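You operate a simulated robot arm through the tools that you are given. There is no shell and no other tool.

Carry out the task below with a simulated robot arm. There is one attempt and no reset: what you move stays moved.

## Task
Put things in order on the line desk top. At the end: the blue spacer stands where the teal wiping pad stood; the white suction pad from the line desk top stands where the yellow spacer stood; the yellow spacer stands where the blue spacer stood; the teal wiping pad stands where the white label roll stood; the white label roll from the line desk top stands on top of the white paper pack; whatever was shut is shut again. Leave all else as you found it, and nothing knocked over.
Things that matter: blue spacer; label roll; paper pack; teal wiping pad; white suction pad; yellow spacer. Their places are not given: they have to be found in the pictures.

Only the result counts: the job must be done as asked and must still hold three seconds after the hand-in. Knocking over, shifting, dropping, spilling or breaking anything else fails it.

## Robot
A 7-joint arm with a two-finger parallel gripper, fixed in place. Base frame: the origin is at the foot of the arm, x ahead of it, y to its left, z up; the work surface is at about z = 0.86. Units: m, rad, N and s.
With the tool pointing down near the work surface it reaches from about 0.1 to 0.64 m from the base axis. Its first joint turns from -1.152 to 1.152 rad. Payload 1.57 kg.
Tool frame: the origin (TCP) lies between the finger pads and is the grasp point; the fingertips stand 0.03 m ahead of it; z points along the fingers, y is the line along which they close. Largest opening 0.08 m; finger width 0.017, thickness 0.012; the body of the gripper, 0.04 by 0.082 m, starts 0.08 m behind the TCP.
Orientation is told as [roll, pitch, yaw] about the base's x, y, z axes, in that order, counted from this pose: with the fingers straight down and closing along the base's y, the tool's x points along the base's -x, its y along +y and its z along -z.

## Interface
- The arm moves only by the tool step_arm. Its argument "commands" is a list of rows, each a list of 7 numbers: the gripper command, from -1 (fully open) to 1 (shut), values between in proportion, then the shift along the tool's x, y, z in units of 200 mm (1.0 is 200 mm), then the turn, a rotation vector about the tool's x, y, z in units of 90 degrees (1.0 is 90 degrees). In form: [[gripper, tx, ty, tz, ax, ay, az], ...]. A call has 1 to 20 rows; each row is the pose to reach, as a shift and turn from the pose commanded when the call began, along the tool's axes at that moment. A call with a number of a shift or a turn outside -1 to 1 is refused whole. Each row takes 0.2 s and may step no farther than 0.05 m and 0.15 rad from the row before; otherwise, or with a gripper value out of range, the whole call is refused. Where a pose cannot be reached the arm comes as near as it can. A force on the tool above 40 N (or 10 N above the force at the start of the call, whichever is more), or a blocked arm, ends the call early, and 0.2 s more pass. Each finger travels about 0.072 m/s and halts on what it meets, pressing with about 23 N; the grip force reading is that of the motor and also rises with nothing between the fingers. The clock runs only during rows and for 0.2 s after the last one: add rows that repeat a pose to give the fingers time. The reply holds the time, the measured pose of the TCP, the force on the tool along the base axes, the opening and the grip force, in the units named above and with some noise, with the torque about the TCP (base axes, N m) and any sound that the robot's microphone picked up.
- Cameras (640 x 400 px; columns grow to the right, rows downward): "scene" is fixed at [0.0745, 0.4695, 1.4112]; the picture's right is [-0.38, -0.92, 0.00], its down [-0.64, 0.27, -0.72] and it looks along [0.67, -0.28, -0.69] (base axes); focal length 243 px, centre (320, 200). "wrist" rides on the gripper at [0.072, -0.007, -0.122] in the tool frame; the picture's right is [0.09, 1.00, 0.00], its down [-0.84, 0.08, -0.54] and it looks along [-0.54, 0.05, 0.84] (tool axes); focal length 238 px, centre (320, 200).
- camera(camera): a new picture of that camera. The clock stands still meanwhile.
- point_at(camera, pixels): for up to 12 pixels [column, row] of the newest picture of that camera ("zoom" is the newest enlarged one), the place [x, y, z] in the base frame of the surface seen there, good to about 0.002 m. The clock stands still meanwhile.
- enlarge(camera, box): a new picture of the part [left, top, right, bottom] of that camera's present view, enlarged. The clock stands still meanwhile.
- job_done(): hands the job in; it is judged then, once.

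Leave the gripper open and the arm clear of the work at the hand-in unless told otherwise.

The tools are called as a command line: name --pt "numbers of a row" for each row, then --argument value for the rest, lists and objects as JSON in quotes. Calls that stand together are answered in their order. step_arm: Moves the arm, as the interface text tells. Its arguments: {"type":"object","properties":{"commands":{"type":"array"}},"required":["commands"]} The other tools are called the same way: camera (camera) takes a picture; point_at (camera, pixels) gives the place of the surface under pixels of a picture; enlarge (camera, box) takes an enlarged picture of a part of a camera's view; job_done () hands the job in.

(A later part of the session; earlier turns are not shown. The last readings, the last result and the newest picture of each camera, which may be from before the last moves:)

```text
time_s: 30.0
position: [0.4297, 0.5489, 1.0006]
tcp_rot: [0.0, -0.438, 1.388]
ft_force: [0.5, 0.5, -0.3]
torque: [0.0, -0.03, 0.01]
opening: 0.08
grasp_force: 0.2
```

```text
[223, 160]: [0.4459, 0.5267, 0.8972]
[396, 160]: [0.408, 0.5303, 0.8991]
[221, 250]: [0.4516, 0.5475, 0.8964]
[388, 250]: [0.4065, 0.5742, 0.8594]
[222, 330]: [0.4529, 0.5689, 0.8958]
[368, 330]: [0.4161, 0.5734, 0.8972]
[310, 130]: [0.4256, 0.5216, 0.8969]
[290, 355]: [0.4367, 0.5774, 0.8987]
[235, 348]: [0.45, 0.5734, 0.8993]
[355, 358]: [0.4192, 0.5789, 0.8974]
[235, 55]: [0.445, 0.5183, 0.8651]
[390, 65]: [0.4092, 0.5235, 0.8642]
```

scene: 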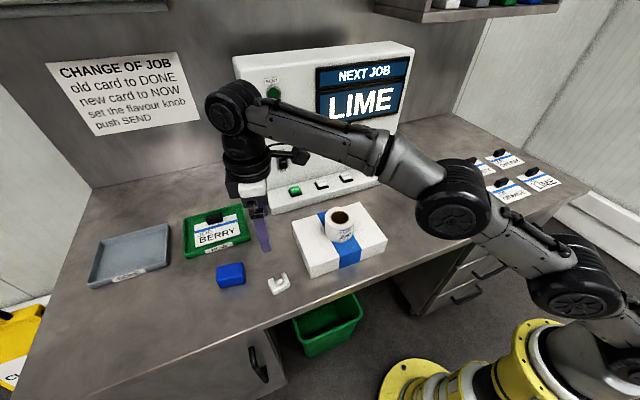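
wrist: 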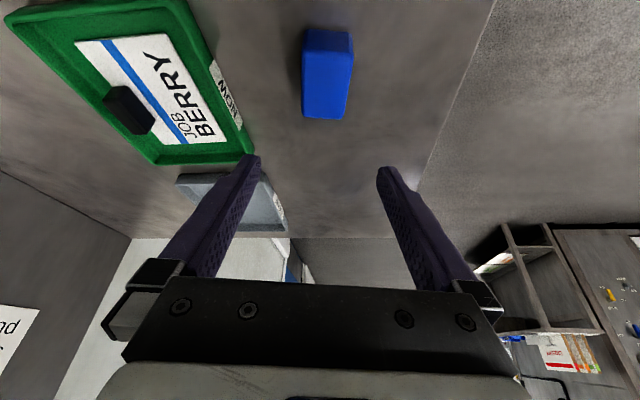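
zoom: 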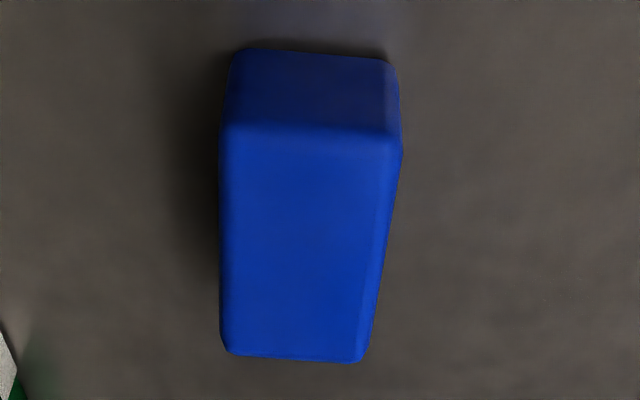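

Blue centre is (0.430, 0.5497), matching the TCP. I check the tray's near edge for finger clearance.

camera --camera "scene"

point_at --camera "scene" --pixels '[[187, 256], [250, 240], [205, 252], [230, 246], [240, 243], [280, 286]]'

```text
taken
```

scene: 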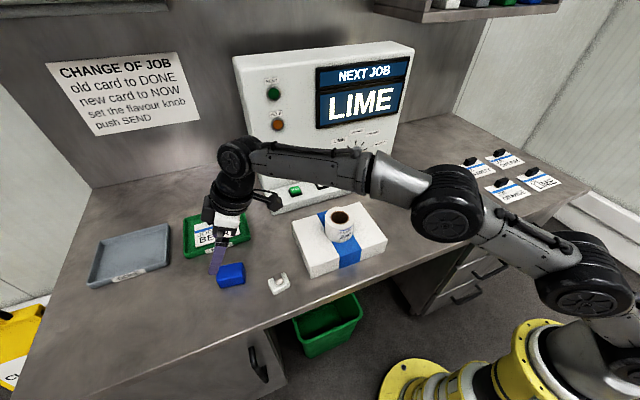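

```text
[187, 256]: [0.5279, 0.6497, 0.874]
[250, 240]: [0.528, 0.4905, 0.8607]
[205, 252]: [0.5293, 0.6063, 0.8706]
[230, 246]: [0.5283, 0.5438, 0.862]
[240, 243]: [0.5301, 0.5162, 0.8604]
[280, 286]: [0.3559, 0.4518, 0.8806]
```

Tray edge is at x≈0.528, 4–5 cm from the finger. I descend vertically (in the tilted axes: x and z mix) to TCP z≈0.8955.

step_arm --pt "-1 0.04 0 0.086 0 0 0" --pt "-1 0.09 0 0.192 0 0 0" --pt "-1 0.14 0 0.299 0 0 0" --pt "-1 0.185 0 0.395 0 0 0" --pt "-1 0.21 0 0.448 0 0 0" --pt "-1 0.2227 0 0.4754 0 0 0" --pt "-1 0.2227 0 0.4754 0 0 0"

camera --camera "wrist"

enlarge --camera "scene" --box '[180, 180, 320, 320]'

```text
time_s: 31.6
position: [0.4288, 0.5498, 0.8949]
tcp_rot: [0.001, -0.436, 1.388]
ft_force: [0.0, -1.2, 0.3]
torque: [0.0, -0.01, -0.01]
opening: 0.0802
grasp_force: 0.0
```

```text
taken
```

wrist: 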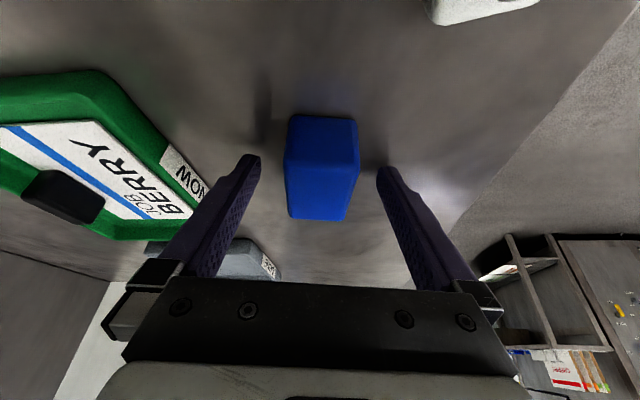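

```text
2.86 times, centred on (250, 250) of scene
```

zoom: 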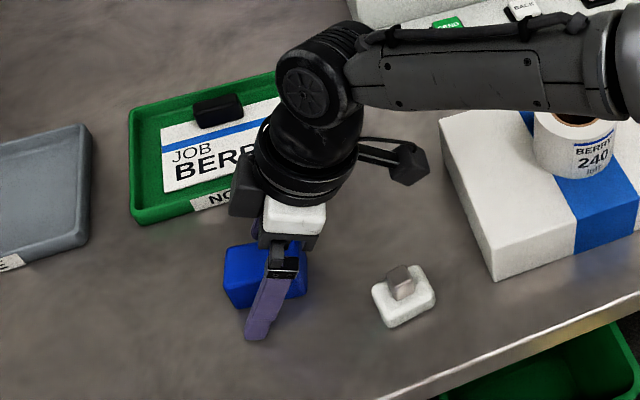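

The fingers straddle the block. Before closing I check how near the forearm is to the roll on the pack.

camera --camera "scene"

point_at --camera "scene" --pixels '[[262, 195], [300, 190], [345, 192], [375, 190], [440, 215], [330, 205], [340, 205], [285, 198]]'

```text
taken
```

scene: 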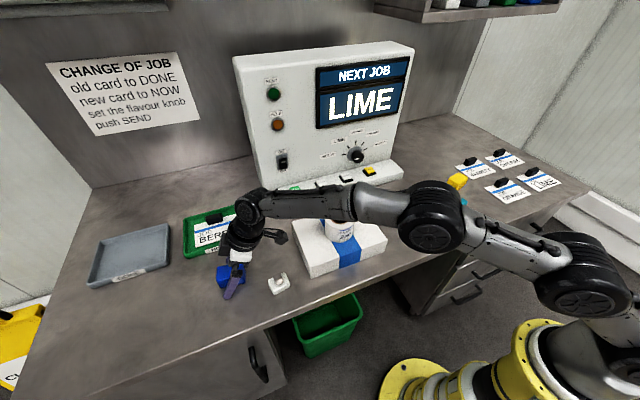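

```text
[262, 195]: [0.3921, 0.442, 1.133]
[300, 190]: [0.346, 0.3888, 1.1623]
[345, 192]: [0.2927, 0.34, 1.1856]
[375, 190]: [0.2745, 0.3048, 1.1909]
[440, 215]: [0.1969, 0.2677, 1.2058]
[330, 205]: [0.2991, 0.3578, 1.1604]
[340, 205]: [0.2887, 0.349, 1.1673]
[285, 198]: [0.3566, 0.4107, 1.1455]
```

The forearm is well above (z>1.1). I close on the blue block.

step_arm --pt "1 0 0 0 0 0 0" --pt "1 0 0 0 0 0 0" --pt "1 0 0 0 0 0 0" --pt "1 0 0 0 0 0 0" --pt "1 0 0 0 0 0 0"

```text
time_s: 32.8
position: [0.429, 0.5497, 0.8941]
tcp_rot: [0.0, -0.436, 1.39]
ft_force: [-0.1, 0.9, -1.2]
torque: [0.01, 0.0, 0.03]
opening: 0.0396
grasp_force: 22.8
```

Gripped at 0.0396 m. I lift vertically 0.10 m, then further up while drawing in toward −y.

step_arm --pt "1 -0.0424 0 -0.0906 0 0 0" --pt "1 -0.1272 0 -0.2717 0 0 0" --pt "1 -0.212 0 -0.4528 0 0 0" --pt "1 -0.084 0 -0.651 0 0 0" --pt "1 0.044 0 -0.849 0 0 0" --pt "1 0.044 0 -0.849 0 0 0"

camera --camera "wrist"

```text
time_s: 34.2
position: [0.415, 0.4693, 1.045]
tcp_rot: [-0.001, -0.437, 1.389]
ft_force: [-0.3, 0.0, -0.5]
torque: [0.01, 0.02, 0.01]
opening: 0.0395
grasp_force: 22.8
```

```text
taken
```

wrist: 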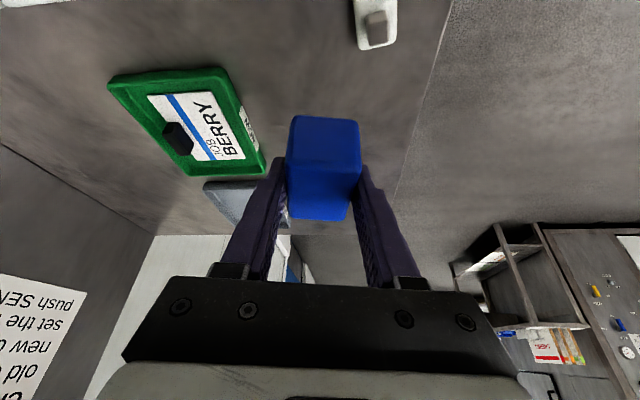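

The block is held. I rise 4 cm and travel −y over the pack at TCP z≈1.085 (block bottom ≈1.05, above the roll's 0.971).

step_arm --pt "1 -0.0845 0 -0.181 0 0 0" --pt "1 0.0906 -0.0556 -0.2626 0 0 0" --pt "1 0.2657 -0.1112 -0.3442 0 0 0" --pt "1 0.4408 -0.1668 -0.4258 0 0 0" --pt "1 0.6159 -0.2224 -0.5074 0 0 0" --pt "1 0.791 -0.278 -0.589 0 0 0" --pt "1 0.791 -0.278 -0.589 0 0 0"

camera --camera "scene"

```text
time_s: 35.8
position: [0.4347, 0.269, 1.0847]
tcp_rot: [-0.002, -0.438, 1.39]
ft_force: [-0.2, 1.0, -1.8]
torque: [0.0, -0.01, -0.01]
opening: 0.0395
grasp_force: 23.2
```

```text
taken
```

scene: 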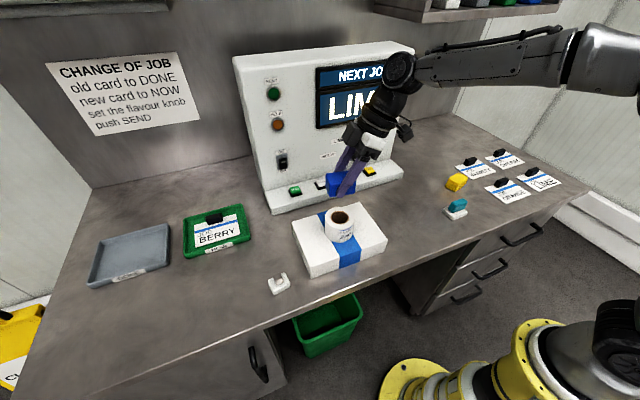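

I continue to above the teal pad's old place (0.470, 0.051) at the same height.

step_arm --pt "1 0.18 -0.07 -0.084 0 0 0" --pt "1 0.37 -0.145 -0.1725 0 0 0" --pt "1 0.56 -0.219 -0.261 0 0 0" --pt "1 0.75 -0.2937 -0.35 0 0 0" --pt "1 0.946 -0.3705 -0.441 0 0 0" --pt "1 0.946 -0.3705 -0.441 0 0 0"

camera --camera "scene"

camera --camera "wrist"

```text
time_s: 37.2
position: [0.4706, 0.0529, 1.0856]
tcp_rot: [-0.001, -0.435, 1.391]
ft_force: [-0.5, -0.1, -0.9]
torque: [-0.02, -0.03, 0.02]
opening: 0.0395
grasp_force: 23.5
```

```text
taken
```

scene: 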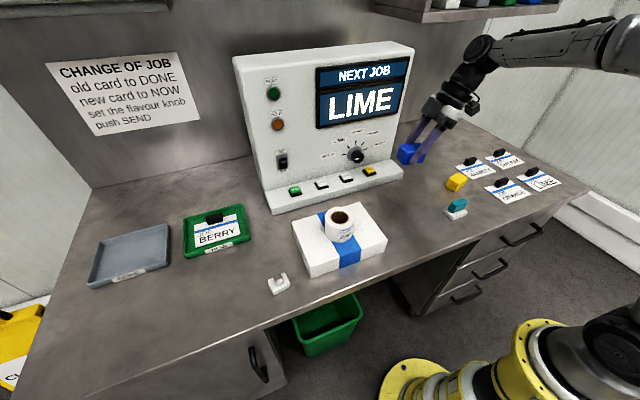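

```text
taken
```

wrist: 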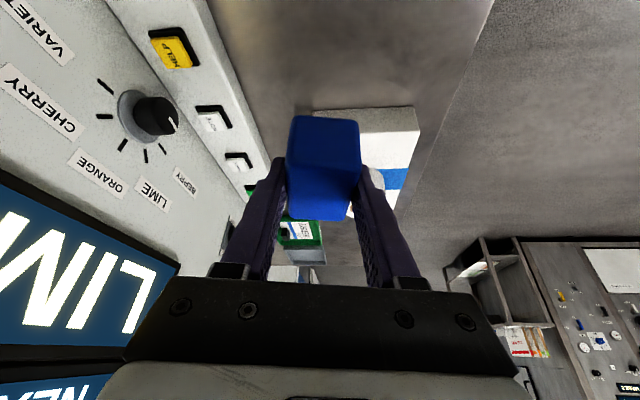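

Positioned above. I descend vertically 0.17 m to z≈0.916 (block bottom ~2 cm above the desk).

step_arm --pt "1 0.075 0 0.154 0 0 0" --pt "1 0.15 0 0.31 0 0 0" --pt "1 0.225 0 0.465 0 0 0" --pt "1 0.295 0 0.62 0 0 0" --pt "1 0.345 0 0.715 0 0 0" --pt "1 0.366 0 0.767 0 0 0" --pt "1 0.366 0 0.767 0 0 0"

enlarge --camera "scene" --box '[360, 110, 500, 230]'

```text
time_s: 38.8
position: [0.4689, 0.0499, 0.9145]
tcp_rot: [0.001, -0.436, 1.39]
ft_force: [-0.2, -0.3, -0.4]
torque: [0.0, -0.05, 0.0]
opening: 0.0395
grasp_force: 23.0
```

```text
3.33 times, centred on (430, 170) of scene
```

zoom: 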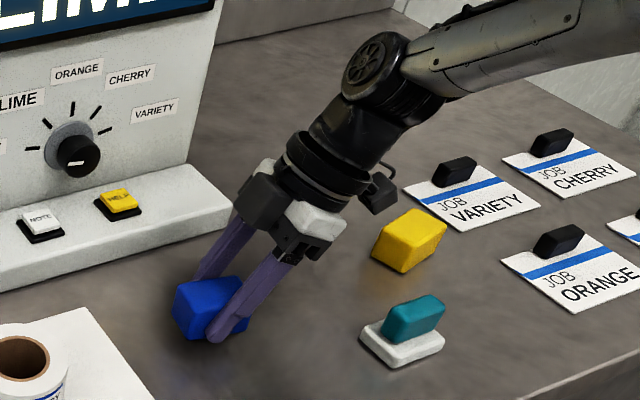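

I lower the last ~2 cm gently to contact.

step_arm --pt "1 0.021 0 0.045 0 0 0" --pt "1 0.034 0 0.0725 0 0 0" --pt "1 0.039 0 0.083 0 0 0" --pt "1 0.042 0 0.09 0 0 0" --pt "1 0.0443 0 0.0952 0 0 0" --pt "1 0.0443 0 0.0952 0 0 0"

```text
time_s: 40.2
position: [0.4696, 0.0497, 0.8948]
tcp_rot: [0.0, -0.439, 1.389]
ft_force: [-1.4, 0.8, 3.7]
torque: [0.01, 0.16, 0.0]
opening: 0.0396
grasp_force: 23.1
```

Contact (3.7 N). I open the gripper.

step_arm --pt "-1 0 0 0 0 0 0" --pt "-1 0 0 0 0 0 0" --pt "-1 0 0 0 0 0 0" --pt "-1 0 0 0 0 0 0" --pt "-1 0 0 0 0 0 0"

camera --camera "wrist"

```text
time_s: 41.4
position: [0.4688, 0.0494, 0.8942]
tcp_rot: [-0.002, -0.435, 1.389]
ft_force: [0.6, -0.2, 0.1]
torque: [0.02, -0.01, -0.03]
opening: 0.08
grasp_force: 0.1
```

```text
taken
```

wrist: 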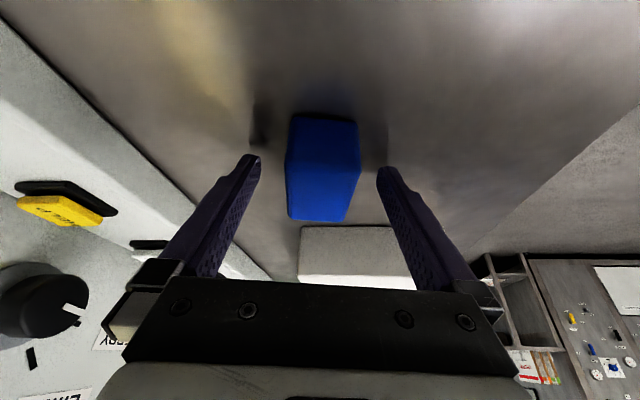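

Released; the block stands between the fingers. I rise vertically 0.14 m.

step_arm --pt "-1 -0.03 0 -0.0634 0 0 0" --pt "-1 -0.0887 0 -0.19 0 0 0" --pt "-1 -0.17 0 -0.365 0 0 0" --pt "-1 -0.25 0 -0.535 0 0 0" --pt "-1 -0.2956 0 -0.634 0 0 0" --pt "-1 -0.2956 0 -0.634 0 0 0"

enlarge --camera "scene" --box '[370, 130, 530, 230]'

```text
time_s: 42.8
position: [0.4691, 0.0494, 1.0331]
tcp_rot: [0.0, -0.438, 1.391]
ft_force: [-0.5, 0.3, 0.3]
torque: [-0.02, 0.04, 0.04]
opening: 0.0799
grasp_force: 0.0
```

```text
4.00 times, centred on (450, 180) of scene
```

zoom: 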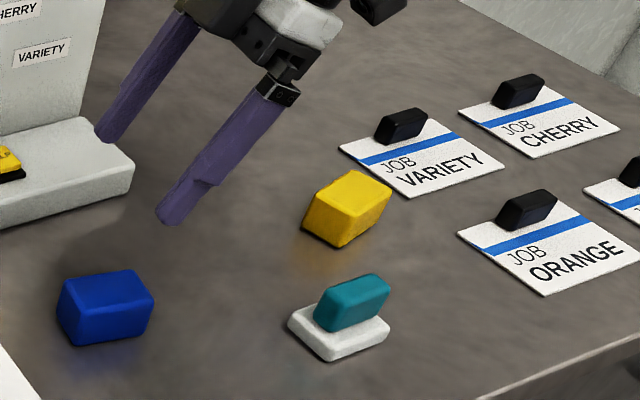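

Blue stands at the teal pad's old place. Now yellow: its long axis is ~16.5° off y, so I need yaw ≈ −73.5° with the same 25° outward tilt. I turn the first half about the base vertical while moving toward it.

step_arm --pt "-1 0.0572 -0.0161 -0.0267 0.0359 0 0.0771" --pt "-1 0.1144 -0.0322 -0.0534 0.0719 0 0.1542" --pt "-1 0.1716 -0.0483 -0.0801 0.1078 0 0.2314" --pt "-1 0.2288 -0.0644 -0.1068 0.1437 0 0.3085" --pt "-1 0.286 -0.0805 -0.1335 0.1797 0 0.3856" --pt "-1 0.3432 -0.0966 -0.1602 0.2156 0 0.4627" --pt "-1 0.4004 -0.1127 -0.1869 0.2515 0 0.5398" --pt "-1 0.4576 -0.1288 -0.2136 0.2874 0 0.617" --pt "-1 0.5148 -0.1449 -0.2403 0.3234 0 0.6941" --pt "-1 0.572 -0.161 -0.267 0.3593 0 0.7712" --pt "-1 0.572 -0.161 -0.267 0.3593 0 0.7712"

camera --camera "scene"

camera --camera "wrist"

```text
time_s: 45.2
position: [0.4778, -0.0795, 1.0332]
tcp_rot: [-0.001, -0.436, 0.051]
ft_force: [0.4, 0.1, -0.5]
torque: [0.0, -0.01, 0.01]
opening: 0.0803
grasp_force: 0.1
```

```text
taken
```

scene: 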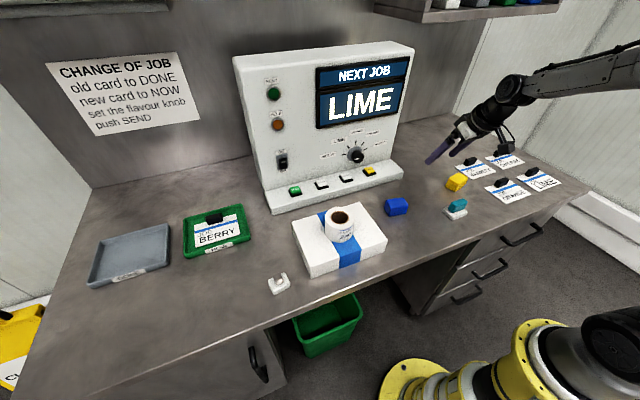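

```text
taken
```

wrist: 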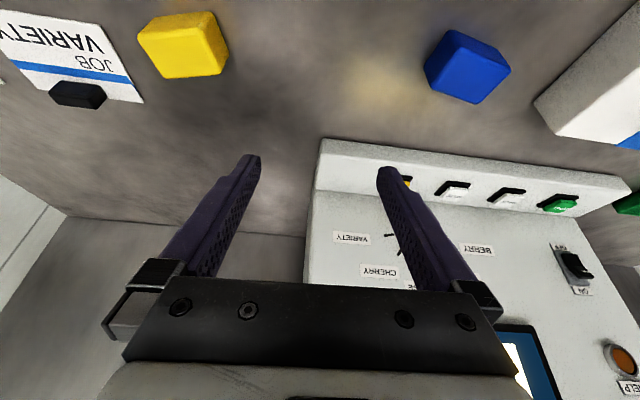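

I see yellow at (183,45) and blue at (467,67). I zoom onto both to measure.

enlarge --camera "wrist" --box '[130, 5, 240, 90]'

```text
4.71 times, centred on (185, 48) of wrist
```

zoom: 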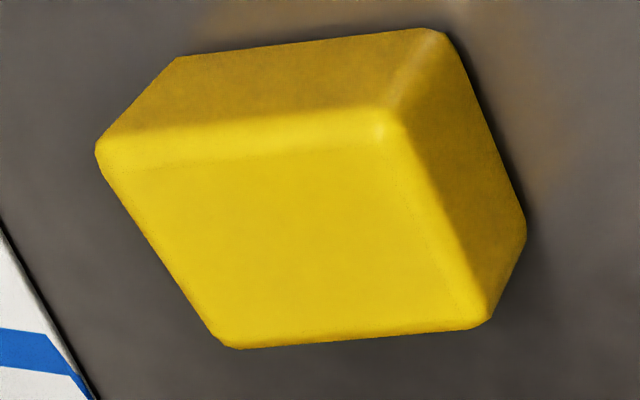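

point_at --camera "zoom" --pixels '[[104, 152], [390, 115], [485, 322], [228, 342], [240, 133], [165, 250], [435, 220], [355, 330], [185, 62], [432, 35], [522, 235], [300, 230]]'

```text
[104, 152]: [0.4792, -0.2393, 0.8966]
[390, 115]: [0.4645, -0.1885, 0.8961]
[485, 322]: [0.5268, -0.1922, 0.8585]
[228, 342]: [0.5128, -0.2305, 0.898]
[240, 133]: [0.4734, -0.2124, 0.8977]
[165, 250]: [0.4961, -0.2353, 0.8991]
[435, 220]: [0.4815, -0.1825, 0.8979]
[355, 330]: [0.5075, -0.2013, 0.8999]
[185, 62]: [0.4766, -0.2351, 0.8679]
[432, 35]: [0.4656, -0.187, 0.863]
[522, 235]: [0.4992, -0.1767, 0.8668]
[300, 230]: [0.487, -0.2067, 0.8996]
```

Yellow centre ≈ (0.488, −0.208), rotated ≈15.5°. Now I measure the placed blue block.

enlarge --camera "wrist" --box '[410, 20, 525, 110]'

```text
4.44 times, centred on (468, 65) of wrist
```

zoom: 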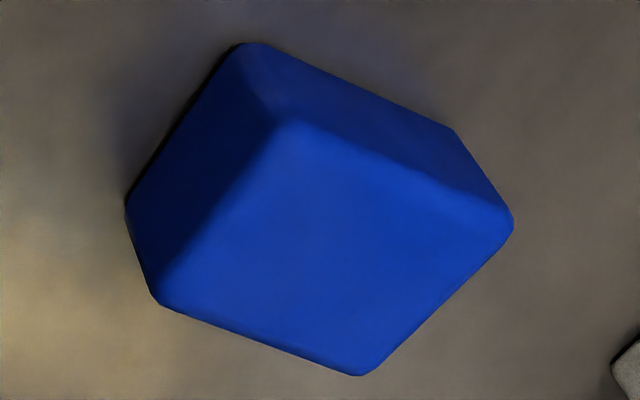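

point_at --camera "zoom" --pixels '[[292, 122], [508, 222], [358, 370], [165, 300], [400, 172], [225, 210], [260, 338], [440, 295], [245, 48], [330, 240]]'

```text
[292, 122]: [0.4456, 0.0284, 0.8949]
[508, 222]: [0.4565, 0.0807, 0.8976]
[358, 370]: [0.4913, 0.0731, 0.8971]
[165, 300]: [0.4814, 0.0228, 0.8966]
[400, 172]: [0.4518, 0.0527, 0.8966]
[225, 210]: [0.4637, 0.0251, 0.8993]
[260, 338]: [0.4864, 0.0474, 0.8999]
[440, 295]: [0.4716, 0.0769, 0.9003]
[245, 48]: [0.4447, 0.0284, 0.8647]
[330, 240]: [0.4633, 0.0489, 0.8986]
```

Blue is centred at (0.469, 0.051), matching the teal pad's old place. I do the second half of the turn, to yaw ≈ −1.30, arriving above yellow at z≈1.013.

step_arm --pt "-1 0.0026 -0.0644 0.0098 0.0363 0 0.078" --pt "-1 0.0052 -0.1288 0.0196 0.0726 0 0.1559" --pt "-1 0.0078 -0.1932 0.0294 0.109 0 0.2339" --pt "-1 0.0104 -0.2576 0.0392 0.1453 0 0.3118" --pt "-1 0.013 -0.322 0.049 0.1816 0 0.3898" --pt "-1 0.0156 -0.3864 0.0588 0.2179 0 0.4678" --pt "-1 0.0182 -0.4508 0.0686 0.2542 0 0.5457" --pt "-1 0.0208 -0.5152 0.0784 0.2906 0 0.6237" --pt "-1 0.0234 -0.5796 0.0882 0.3269 0 0.7016" --pt "-1 0.026 -0.644 0.098 0.3632 0 0.7796" --pt "-1 0.026 -0.644 0.098 0.3632 0 0.7796"

camera --camera "wrist"

camera --camera "scene"

```text
time_s: 47.6
position: [0.4889, -0.2087, 1.0146]
tcp_rot: [0.0, -0.437, -1.3]
ft_force: [0.6, 0.0, -0.8]
torque: [0.0, -0.04, -0.02]
opening: 0.0801
grasp_force: 0.0
```

```text
taken
```

wrist: 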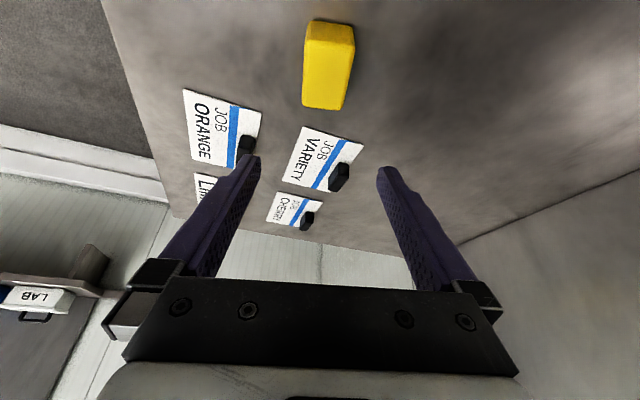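

```text
taken
```

scene: 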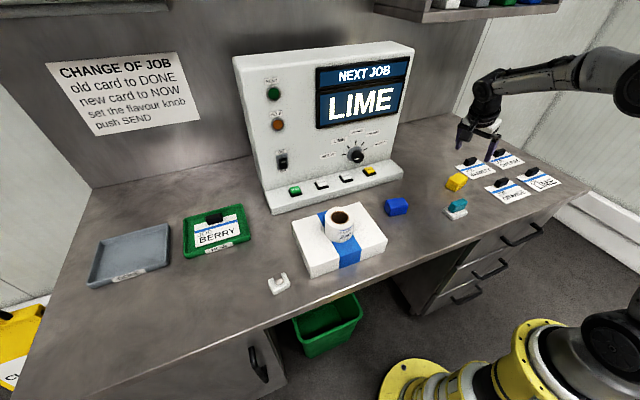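

I measure the yellow block once more from above at (329,65).

enlarge --camera "wrist" --box '[285, 5, 375, 120]'

```text
3.48 times, centred on (330, 62) of wrist
```

zoom: 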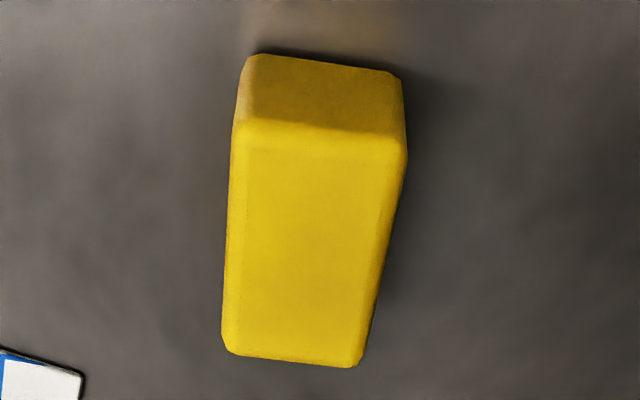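

point_at --camera "zoom" --pixels '[[234, 160], [401, 160], [228, 250], [386, 250], [224, 330], [368, 330], [320, 130], [290, 358], [235, 350], [350, 362], [248, 60], [395, 75]]'

```text
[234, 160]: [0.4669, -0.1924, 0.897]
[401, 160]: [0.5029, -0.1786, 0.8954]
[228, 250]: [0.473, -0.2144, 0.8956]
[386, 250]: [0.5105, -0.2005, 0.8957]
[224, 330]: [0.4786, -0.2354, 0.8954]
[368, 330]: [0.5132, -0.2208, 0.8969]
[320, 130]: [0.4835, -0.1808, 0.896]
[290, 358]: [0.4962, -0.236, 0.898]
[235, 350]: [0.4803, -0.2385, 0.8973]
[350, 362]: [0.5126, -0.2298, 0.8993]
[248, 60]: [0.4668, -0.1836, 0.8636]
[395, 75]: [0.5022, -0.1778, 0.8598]
```

Yellow centre (0.489, −0.2085) agrees with the TCP. I descend vertically to z≈0.895.

step_arm --pt "-1 0.045 0 0.0966 0 0 0" --pt "-1 0.1 0 0.2147 0 0 0" --pt "-1 0.155 0 0.3327 0 0 0" --pt "-1 0.205 0 0.44 0 0 0" --pt "-1 0.24 0 0.515 0 0 0" --pt "-1 0.2525 0 0.542 0 0 0" --pt "-1 0.2525 0 0.542 0 0 0"

camera --camera "wrist"

enlarge --camera "scene" --box '[380, 110, 540, 230]'

```text
time_s: 49.2
position: [0.4885, -0.2091, 0.894]
tcp_rot: [0.001, -0.435, -1.299]
ft_force: [-0.4, -0.5, -0.4]
torque: [-0.03, 0.01, 0.0]
opening: 0.08
grasp_force: 0.0
```

```text
taken
```

wrist: 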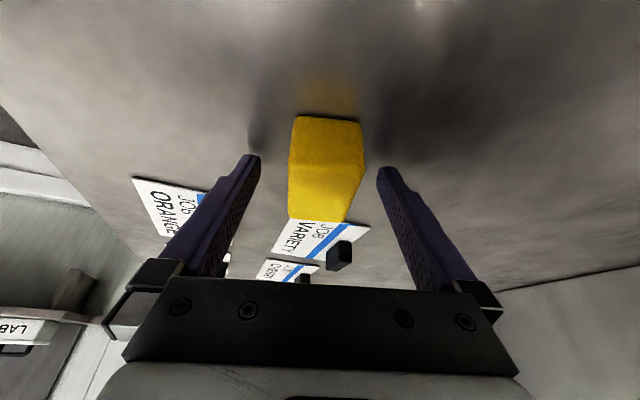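

```text
3.33 times, centred on (460, 170) of scene
```

zoom: 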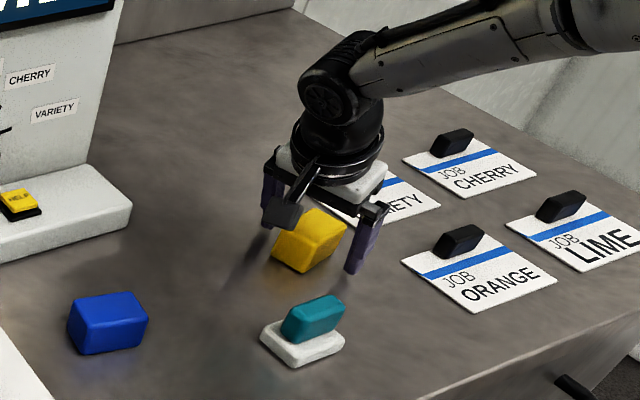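

The fingers straddle yellow cleanly. I close.

step_arm --pt "1 0 0 0 0 0 0" --pt "1 0 0 0 0 0 0" --pt "1 0 0 0 0 0 0" --pt "1 0 0 0 0 0 0" --pt "1 0 0 0 0 0 0"

```text
time_s: 50.4
position: [0.4894, -0.2083, 0.8948]
tcp_rot: [0.001, -0.436, -1.299]
ft_force: [0.0, 0.1, 0.1]
torque: [-0.02, 0.07, -0.02]
opening: 0.0394
grasp_force: 23.0
```

Gripped (0.0394 m). I lift vertically 0.19 m to z≈1.085.

step_arm --pt "1 -0.04 0 -0.0861 0 0 0" --pt "1 -0.12 0 -0.258 0 0 0" --pt "1 -0.2 0 -0.43 0 0 0" --pt "1 -0.28 0 -0.602 0 0 0" --pt "1 -0.36 0 -0.774 0 0 0" --pt "1 -0.401 0 -0.861 0 0 0" --pt "1 -0.401 0 -0.861 0 0 0"

camera --camera "wrist"

```text
time_s: 52.0
position: [0.4886, -0.2093, 1.0838]
tcp_rot: [0.001, -0.436, -1.299]
ft_force: [0.3, 1.1, -1.6]
torque: [-0.03, 0.0, 0.01]
opening: 0.0393
grasp_force: 22.7
```

```text
taken
```

wrist: 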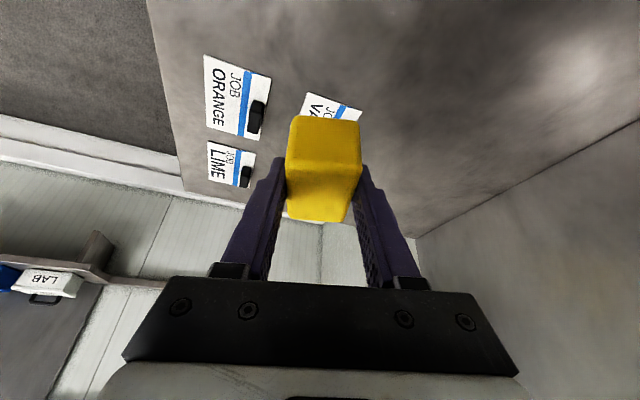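

Held firmly. I swing yaw back by +1.30 rad while moving +y at z≈1.085.

step_arm --pt "1 0.0878 0.0061 -0.0409 -0.035 0 -0.075" --pt "1 0.1756 0.0123 -0.0818 -0.0699 0 -0.15" --pt "1 0.2634 0.0184 -0.1227 -0.1049 0 -0.225" --pt "1 0.3512 0.0246 -0.1636 -0.1398 0 -0.3" --pt "1 0.439 0.0307 -0.2045 -0.1748 0 -0.3751" --pt "1 0.5268 0.0368 -0.2454 -0.2097 0 -0.4501" --pt "1 0.6146 0.043 -0.2863 -0.2447 0 -0.5251" --pt "1 0.7024 0.0491 -0.3272 -0.2796 0 -0.6001" --pt "1 0.7902 0.0553 -0.3681 -0.3146 0 -0.6751" --pt "1 0.878 0.0614 -0.409 -0.3495 0 -0.7501" --pt "1 0.878 0.0614 -0.409 -0.3495 0 -0.7501"

```text
time_s: 54.4
position: [0.4473, -0.0192, 1.084]
tcp_rot: [0.0, -0.437, 0.004]
ft_force: [0.9, -0.1, -0.5]
torque: [-0.03, 0.0, -0.06]
opening: 0.0396
grasp_force: 23.4
```

Steady. I continue +0.19 m in y with a further +0.69 rad of yaw.

step_arm --pt "1 0 0.158 0 -0.0309 0 -0.0664" --pt "1 0 0.317 0 -0.0618 0 -0.1327" --pt "1 0 0.475 0 -0.0928 0 -0.1991" --pt "1 0 0.633 0 -0.1237 0 -0.2655" --pt "1 0 0.792 0 -0.1546 0 -0.3318" --pt "1 0 0.95 0 -0.1855 0 -0.3982" --pt "1 0 0.95 0 -0.1855 0 -0.3982"

camera --camera "scene"

```text
time_s: 56.0
position: [0.4482, 0.1711, 1.0842]
tcp_rot: [0.0, -0.437, 0.692]
ft_force: [0.1, -0.5, -1.0]
torque: [0.01, 0.0, -0.02]
opening: 0.0391
grasp_force: 23.1
```

```text
taken
```

scene: 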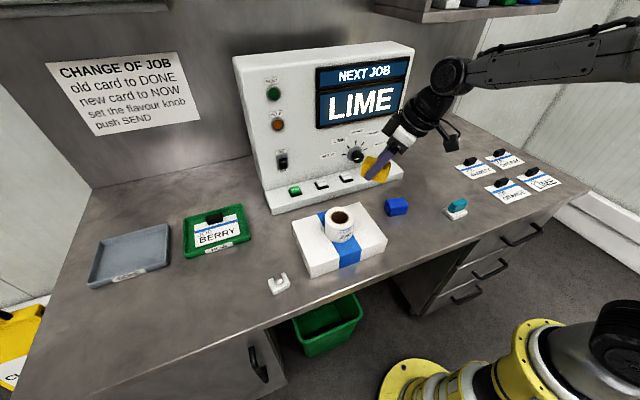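

I continue over the pack, with the rest of the yaw (to ≈1.39).

step_arm --pt "1 -0.081 0.1315 0.0378 -0.0313 0 -0.0671" --pt "1 -0.162 0.263 0.0757 -0.0626 0 -0.1343" --pt "1 -0.2435 0.3945 0.1135 -0.0939 0 -0.2014" --pt "1 -0.325 0.526 0.1513 -0.1251 0 -0.2685" --pt "1 -0.406 0.6575 0.1892 -0.1564 0 -0.3357" --pt "1 -0.487 0.789 0.227 -0.1877 0 -0.4028" --pt "1 -0.487 0.789 0.227 -0.1877 0 -0.4028"

```text
time_s: 57.6
position: [0.4299, 0.3604, 1.0836]
tcp_rot: [-0.001, -0.437, 1.39]
ft_force: [0.4, -0.3, -1.0]
torque: [0.02, -0.02, 0.01]
opening: 0.0395
grasp_force: 22.8
```

Now to above the blue spacer's old place (0.430, 0.5497) at z≈1.03.

step_arm --pt "1 -0.15 0.034 0.12 0 0 0" --pt "1 -0.3 0.068 0.245 0 0 0" --pt "1 -0.45 0.102 0.37 0 0 0" --pt "1 -0.6 0.136 0.495 0 0 0" --pt "1 -0.7383 0.17 0.6196 0 0 0" --pt "1 -0.7383 0.17 0.6196 0 0 0" --pt "1 -0.7383 0.17 0.6196 0 0 0"

camera --camera "wrist"

camera --camera "scene"

```text
time_s: 59.2
position: [0.4297, 0.5507, 1.035]
tcp_rot: [-0.003, -0.437, 1.39]
ft_force: [0.3, 0.6, -0.3]
torque: [0.03, 0.01, 0.02]
opening: 0.0395
grasp_force: 23.1
```

```text
taken
```

wrist: 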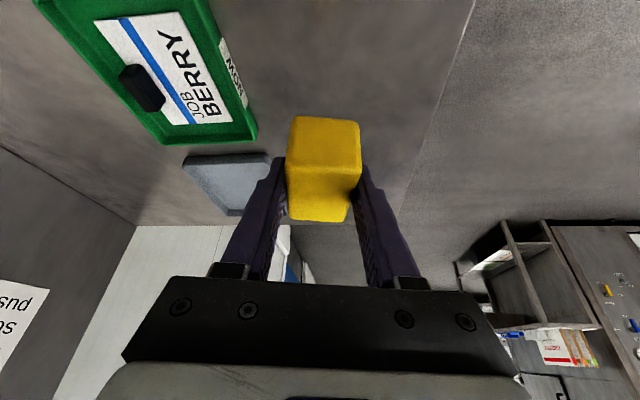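

```text
taken
```

scene: 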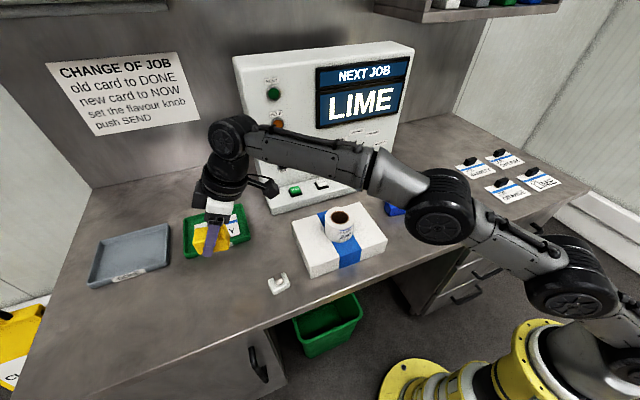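

Positioned. I descend 0.125 m to ~1.5 cm above the desk.

step_arm --pt "1 0.05 0 0.107 0 0 0" --pt "1 0.11 0 0.236 0 0 0" --pt "1 0.17 0 0.365 0 0 0" --pt "1 0.22 0 0.472 0 0 0" --pt "1 0.25 0 0.5365 0 0 0" --pt "1 0.264 0 0.5665 0 0 0" --pt "1 0.264 0 0.5665 0 0 0"

```text
time_s: 60.8
position: [0.4297, 0.5513, 0.9086]
tcp_rot: [-0.001, -0.438, 1.389]
ft_force: [-0.6, 0.1, -0.3]
torque: [0.0, 0.0, -0.01]
opening: 0.0395
grasp_force: 22.5
```

I creep the last ~1.5 cm to contact.

step_arm --pt "1 0.018 0 0.033 0 0 0" --pt "1 0.028 0 0.05 0 0 0" --pt "1 0.033 0 0.0592 0 0 0" --pt "1 0.035 0 0.064 0 0 0" --pt "1 0.0372 0 0.0682 0 0 0" --pt "1 0.0372 0 0.0682 0 0 0"

```text
time_s: 62.2
position: [0.4294, 0.5503, 0.8947]
tcp_rot: [0.0, -0.437, 1.388]
ft_force: [-1.3, 0.0, -0.1]
torque: [0.02, -0.02, 0.01]
opening: 0.0393
grasp_force: 23.5
```

No contact yet; I lower ~1.5 mm more.

step_arm --pt "1 0.0016 0 0.0034 0 0 0" --pt "1 0.0032 0 0.0068 0 0 0" --pt "1 0.0032 0 0.0068 0 0 0"

```text
time_s: 63.0
position: [0.43, 0.5499, 0.8933]
tcp_rot: [-0.001, -0.438, 1.392]
ft_force: [-1.2, -0.8, 6.1]
torque: [-0.19, 0.07, -0.01]
opening: 0.0397
grasp_force: 23.4
```

Contact (6.1 N). I open the gripper.

step_arm --pt "-1 0 0 0 0 0 0" --pt "-1 0 0 0 0 0 0" --pt "-1 0 0 0 0 0 0" --pt "-1 0 0 0 0 0 0" --pt "-1 0 0 0 0 0 0"

camera --camera "wrist"

```text
time_s: 64.2
position: [0.4305, 0.5496, 0.8914]
tcp_rot: [-0.001, -0.437, 1.39]
ft_force: [0.5, -0.3, -0.5]
torque: [0.01, 0.02, 0.02]
opening: 0.0799
grasp_force: 0.1
```

```text
taken
```

wrist: 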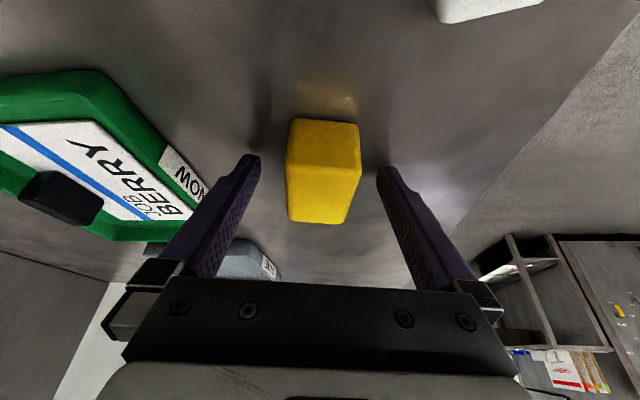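

Yellow stands on the spot. I rise vertically 0.11 m.

step_arm --pt "-1 -0.02 0 -0.043 0 0 0" --pt "-1 -0.06 0 -0.129 0 0 0" --pt "-1 -0.12 0 -0.258 0 0 0" --pt "-1 -0.18 0 -0.387 0 0 0" --pt "-1 -0.232 0 -0.4985 0 0 0" --pt "-1 -0.232 0 -0.4985 0 0 0"

camera --camera "wrist"

enlarge --camera "scene" --box '[180, 190, 320, 310]'

```text
time_s: 65.6
position: [0.4301, 0.5494, 1.0035]
tcp_rot: [0.0, -0.435, 1.39]
ft_force: [-0.3, -0.9, 0.8]
torque: [0.0, 0.0, 0.0]
opening: 0.0801
grasp_force: 0.1
```

```text
taken
```

wrist: 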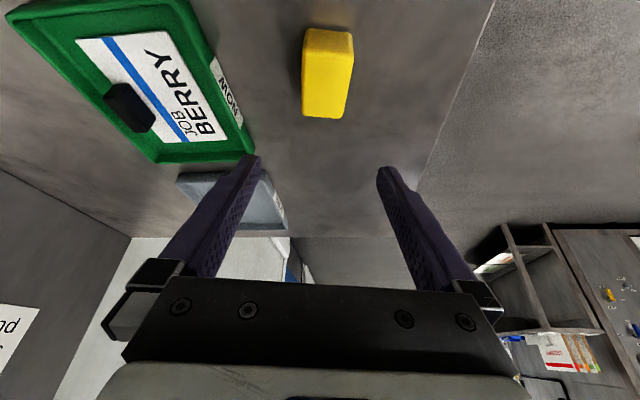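

```text
3.33 times, centred on (250, 250) of scene
```

zoom: 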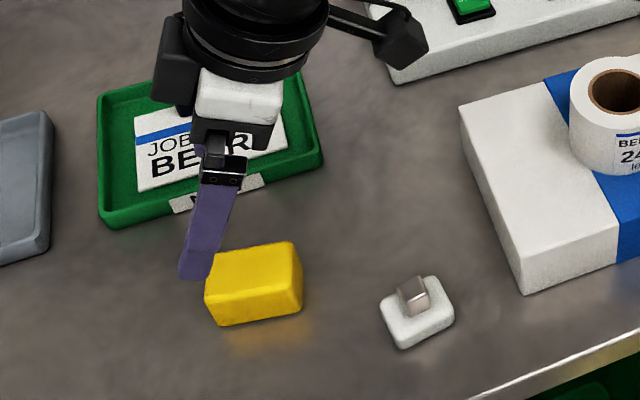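

Yellow sits exactly in the blue spacer's former pixels. Next I undo the tilt and move over the white suction pad (0.366, 0.45).

step_arm --pt "-1 0.1 0.043 -0.075 0 0.056 0" --pt "-1 0.2 0.086 -0.14 0 0.112 0" --pt "-1 0.3 0.13 -0.21 0 0.167 0" --pt "-1 0.4 0.173 -0.275 0 0.223 0" --pt "-1 0.5 0.216 -0.343 0 0.278 0" --pt "-1 0.5 0.216 -0.343 0 0.278 0"

camera --camera "wrist"

```text
time_s: 67.0
position: [0.3645, 0.4393, 1.0226]
tcp_rot: [0.0, 0.003, 1.389]
ft_force: [-0.4, -0.8, 0.1]
torque: [0.01, -0.02, -0.02]
opening: 0.0801
grasp_force: 0.0
```

```text
taken
```

wrist: 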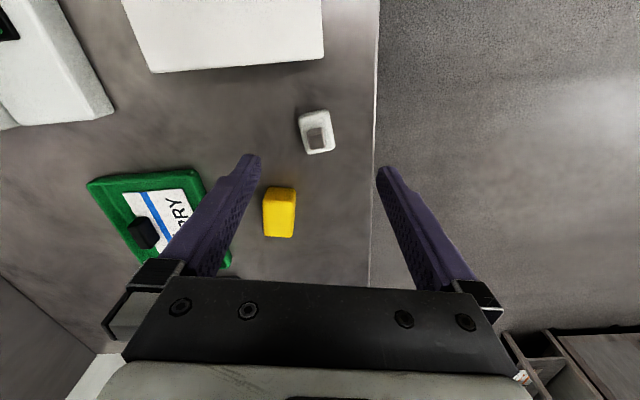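

The suction pad is at (317,132). I zoom in on it.

enlarge --camera "wrist" --box '[285, 95, 350, 165]'

```text
5.71 times, centred on (318, 130) of wrist
```

zoom: 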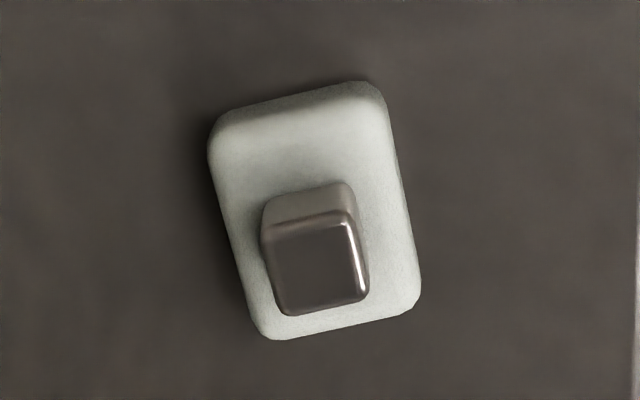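

point_at --camera "zoom" --pixels '[[215, 130], [375, 92], [415, 300], [272, 332], [235, 230], [400, 190], [295, 108], [345, 322], [275, 225], [345, 215], [285, 310], [362, 295]]'

```text
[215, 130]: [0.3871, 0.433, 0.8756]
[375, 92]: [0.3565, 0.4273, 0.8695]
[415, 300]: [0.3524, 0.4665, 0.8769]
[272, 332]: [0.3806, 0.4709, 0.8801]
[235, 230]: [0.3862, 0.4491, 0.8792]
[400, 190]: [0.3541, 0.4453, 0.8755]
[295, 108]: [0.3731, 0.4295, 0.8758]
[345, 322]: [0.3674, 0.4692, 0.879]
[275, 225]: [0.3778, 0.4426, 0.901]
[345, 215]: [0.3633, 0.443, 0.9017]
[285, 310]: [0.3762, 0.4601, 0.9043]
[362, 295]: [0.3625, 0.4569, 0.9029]
```

The pad's base centre is (0.369, 0.4495), knob centre ≈ (0.370, 0.4515), knob z 0.879–0.904. I rotate the tool to yaw ≈0.14 so the fingers close on the knob's faces, centred above it at z≈1.0.

step_arm --pt "-1 -0.0069 -0.0018 0.011 0 0 0.0884" --pt "-1 -0.0139 -0.0037 0.022 0 0 0.1769" --pt "-1 -0.0208 -0.0055 0.033 0 0 0.2653" --pt "-1 -0.0278 -0.0073 0.044 0 0 0.3538" --pt "-1 -0.0347 -0.0092 0.055 0 0 0.4422" --pt "-1 -0.0417 -0.011 0.066 0 0 0.5307" --pt "-1 -0.0486 -0.0128 0.078 0 0 0.6191" --pt "-1 -0.0556 -0.0147 0.089 0 0 0.7076" --pt "-1 -0.0625 -0.0165 0.1 0 0 0.796" --pt "-1 -0.0625 -0.0165 0.1 0 0 0.796"

camera --camera "wrist"

enlarge --camera "wrist" --box '[285, 90, 355, 165]'

```text
time_s: 69.2
position: [0.3698, 0.4506, 1.0025]
tcp_rot: [-0.001, -0.001, 0.138]
ft_force: [-0.1, -0.1, 0.1]
torque: [-0.01, -0.02, 0.01]
opening: 0.0801
grasp_force: 0.1
```

```text
taken
```

wrist: 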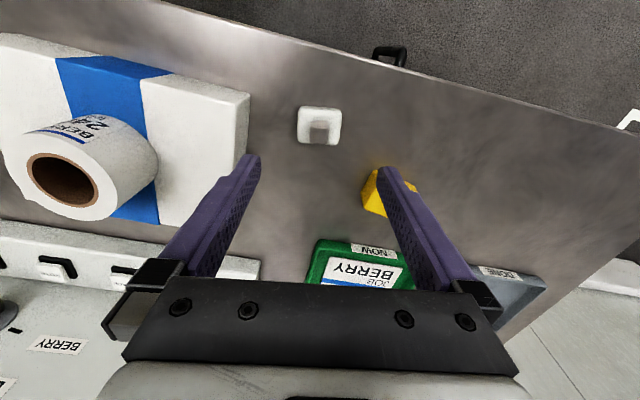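

```text
5.33 times, centred on (320, 128) of wrist
```

zoom: 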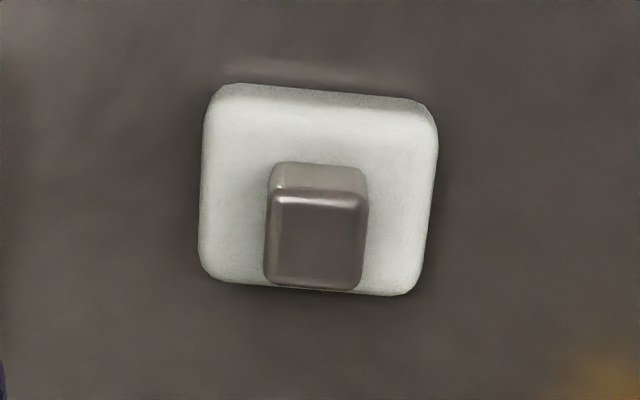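

Alignment looks good (pad parallel to the fingers). I verify knob and base edges here.

point_at --camera "zoom" --pixels '[[270, 240], [364, 240], [315, 205], [312, 284], [205, 180], [434, 180], [225, 92], [425, 110], [205, 265], [410, 290], [280, 95], [300, 175]]'

```text
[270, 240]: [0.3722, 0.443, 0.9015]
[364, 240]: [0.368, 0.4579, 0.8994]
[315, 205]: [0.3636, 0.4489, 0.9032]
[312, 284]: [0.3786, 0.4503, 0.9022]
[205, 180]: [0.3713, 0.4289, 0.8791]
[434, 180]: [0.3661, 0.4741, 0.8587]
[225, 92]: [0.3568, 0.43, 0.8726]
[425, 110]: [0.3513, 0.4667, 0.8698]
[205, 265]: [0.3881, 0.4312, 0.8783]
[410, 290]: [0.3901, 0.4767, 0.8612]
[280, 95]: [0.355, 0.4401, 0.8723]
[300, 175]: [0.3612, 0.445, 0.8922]
```

Knob centre (0.3705, 0.4505) agrees with the TCP. I descend to z≈0.9125 so the tips stay just above the base.

step_arm --pt "-1 0 0 0.1 0 0 0" --pt "-1 0 0 0.22 0 0 0" --pt "-1 0 0 0.33 0 0 0" --pt "-1 0 0 0.41 0 0 0" --pt "-1 0 0 0.45 0 0 0" --pt "-1 0 0 0.45 0 0 0"

camera --camera "wrist"

enlarge --camera "scene" --box '[200, 180, 340, 310]'

```text
time_s: 70.6
position: [0.3713, 0.4512, 0.9119]
tcp_rot: [-0.002, 0.0, 0.14]
ft_force: [0.1, -0.2, -0.9]
torque: [0.02, -0.01, 0.0]
opening: 0.08
grasp_force: 0.1
```

```text
taken
```

wrist: 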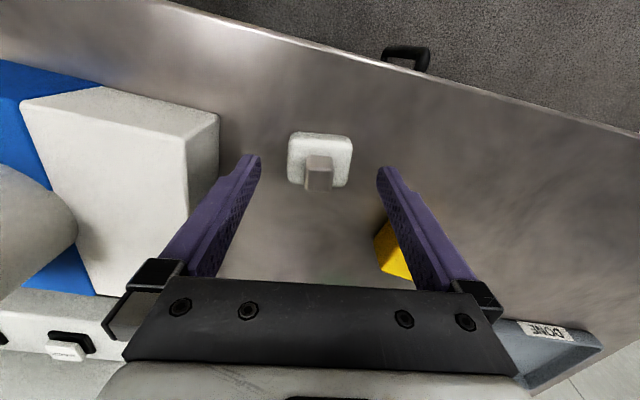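

```text
3.08 times, centred on (270, 245) of scene
```

zoom: 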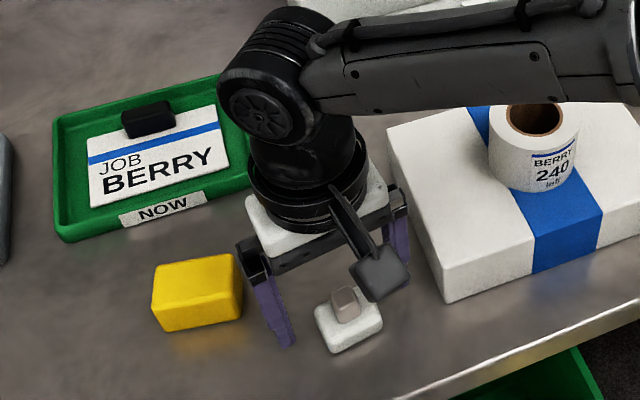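

The knob is centred between the fingers. I close the gripper on it.

step_arm --pt "1 0 0 0 0 0 0" --pt "1 0 0 0 0 0 0" --pt "1 0 0 0 0 0 0" --pt "1 0 0 0 0 0 0" --pt "1 0 0 0 0 0 0" --pt "1 0 0 0 0 0 0"

camera --camera "wrist"

```text
time_s: 72.0
position: [0.3712, 0.4516, 0.9126]
tcp_rot: [0.0, 0.0, 0.139]
ft_force: [-0.9, 0.2, -0.4]
torque: [-0.03, 0.01, 0.0]
opening: 0.0171
grasp_force: 23.0
```

```text
taken
```

wrist: 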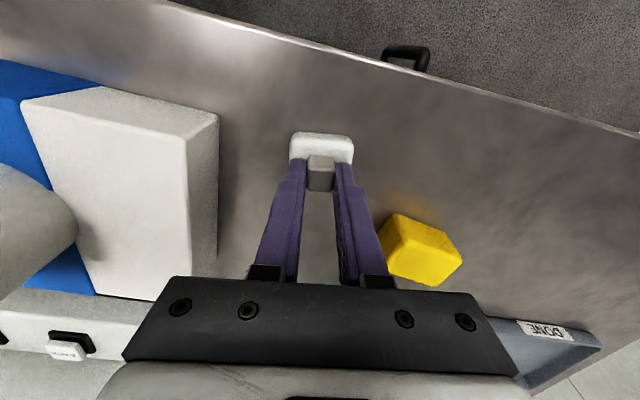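

Gripped (0.0171 m). I lift straight up 0.165 m.

step_arm --pt "1 0 0 -0.06 0 0 0" --pt "1 0 0 -0.2 0 0 0" --pt "1 0 0 -0.4 0 0 0" --pt "1 0 0 -0.62 0 0 0" --pt "1 0 0 -0.825 0 0 0" --pt "1 0 0 -0.825 0 0 0"

camera --camera "wrist"

```text
time_s: 73.4
position: [0.3724, 0.4503, 1.0759]
tcp_rot: [0.0, -0.001, 0.139]
ft_force: [0.1, 0.3, -0.2]
torque: [0.01, 0.01, 0.04]
opening: 0.0169
grasp_force: 23.0
```

```text
taken
```

wrist: 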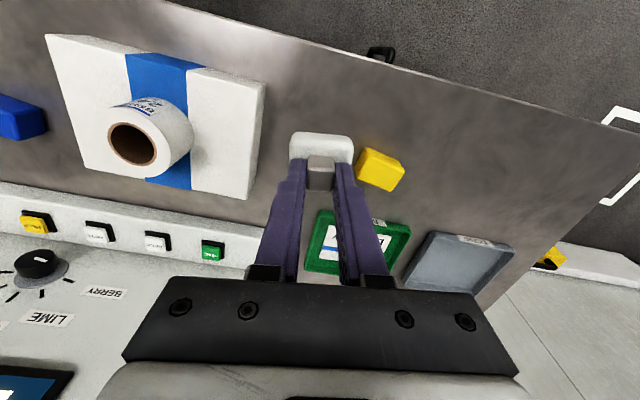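

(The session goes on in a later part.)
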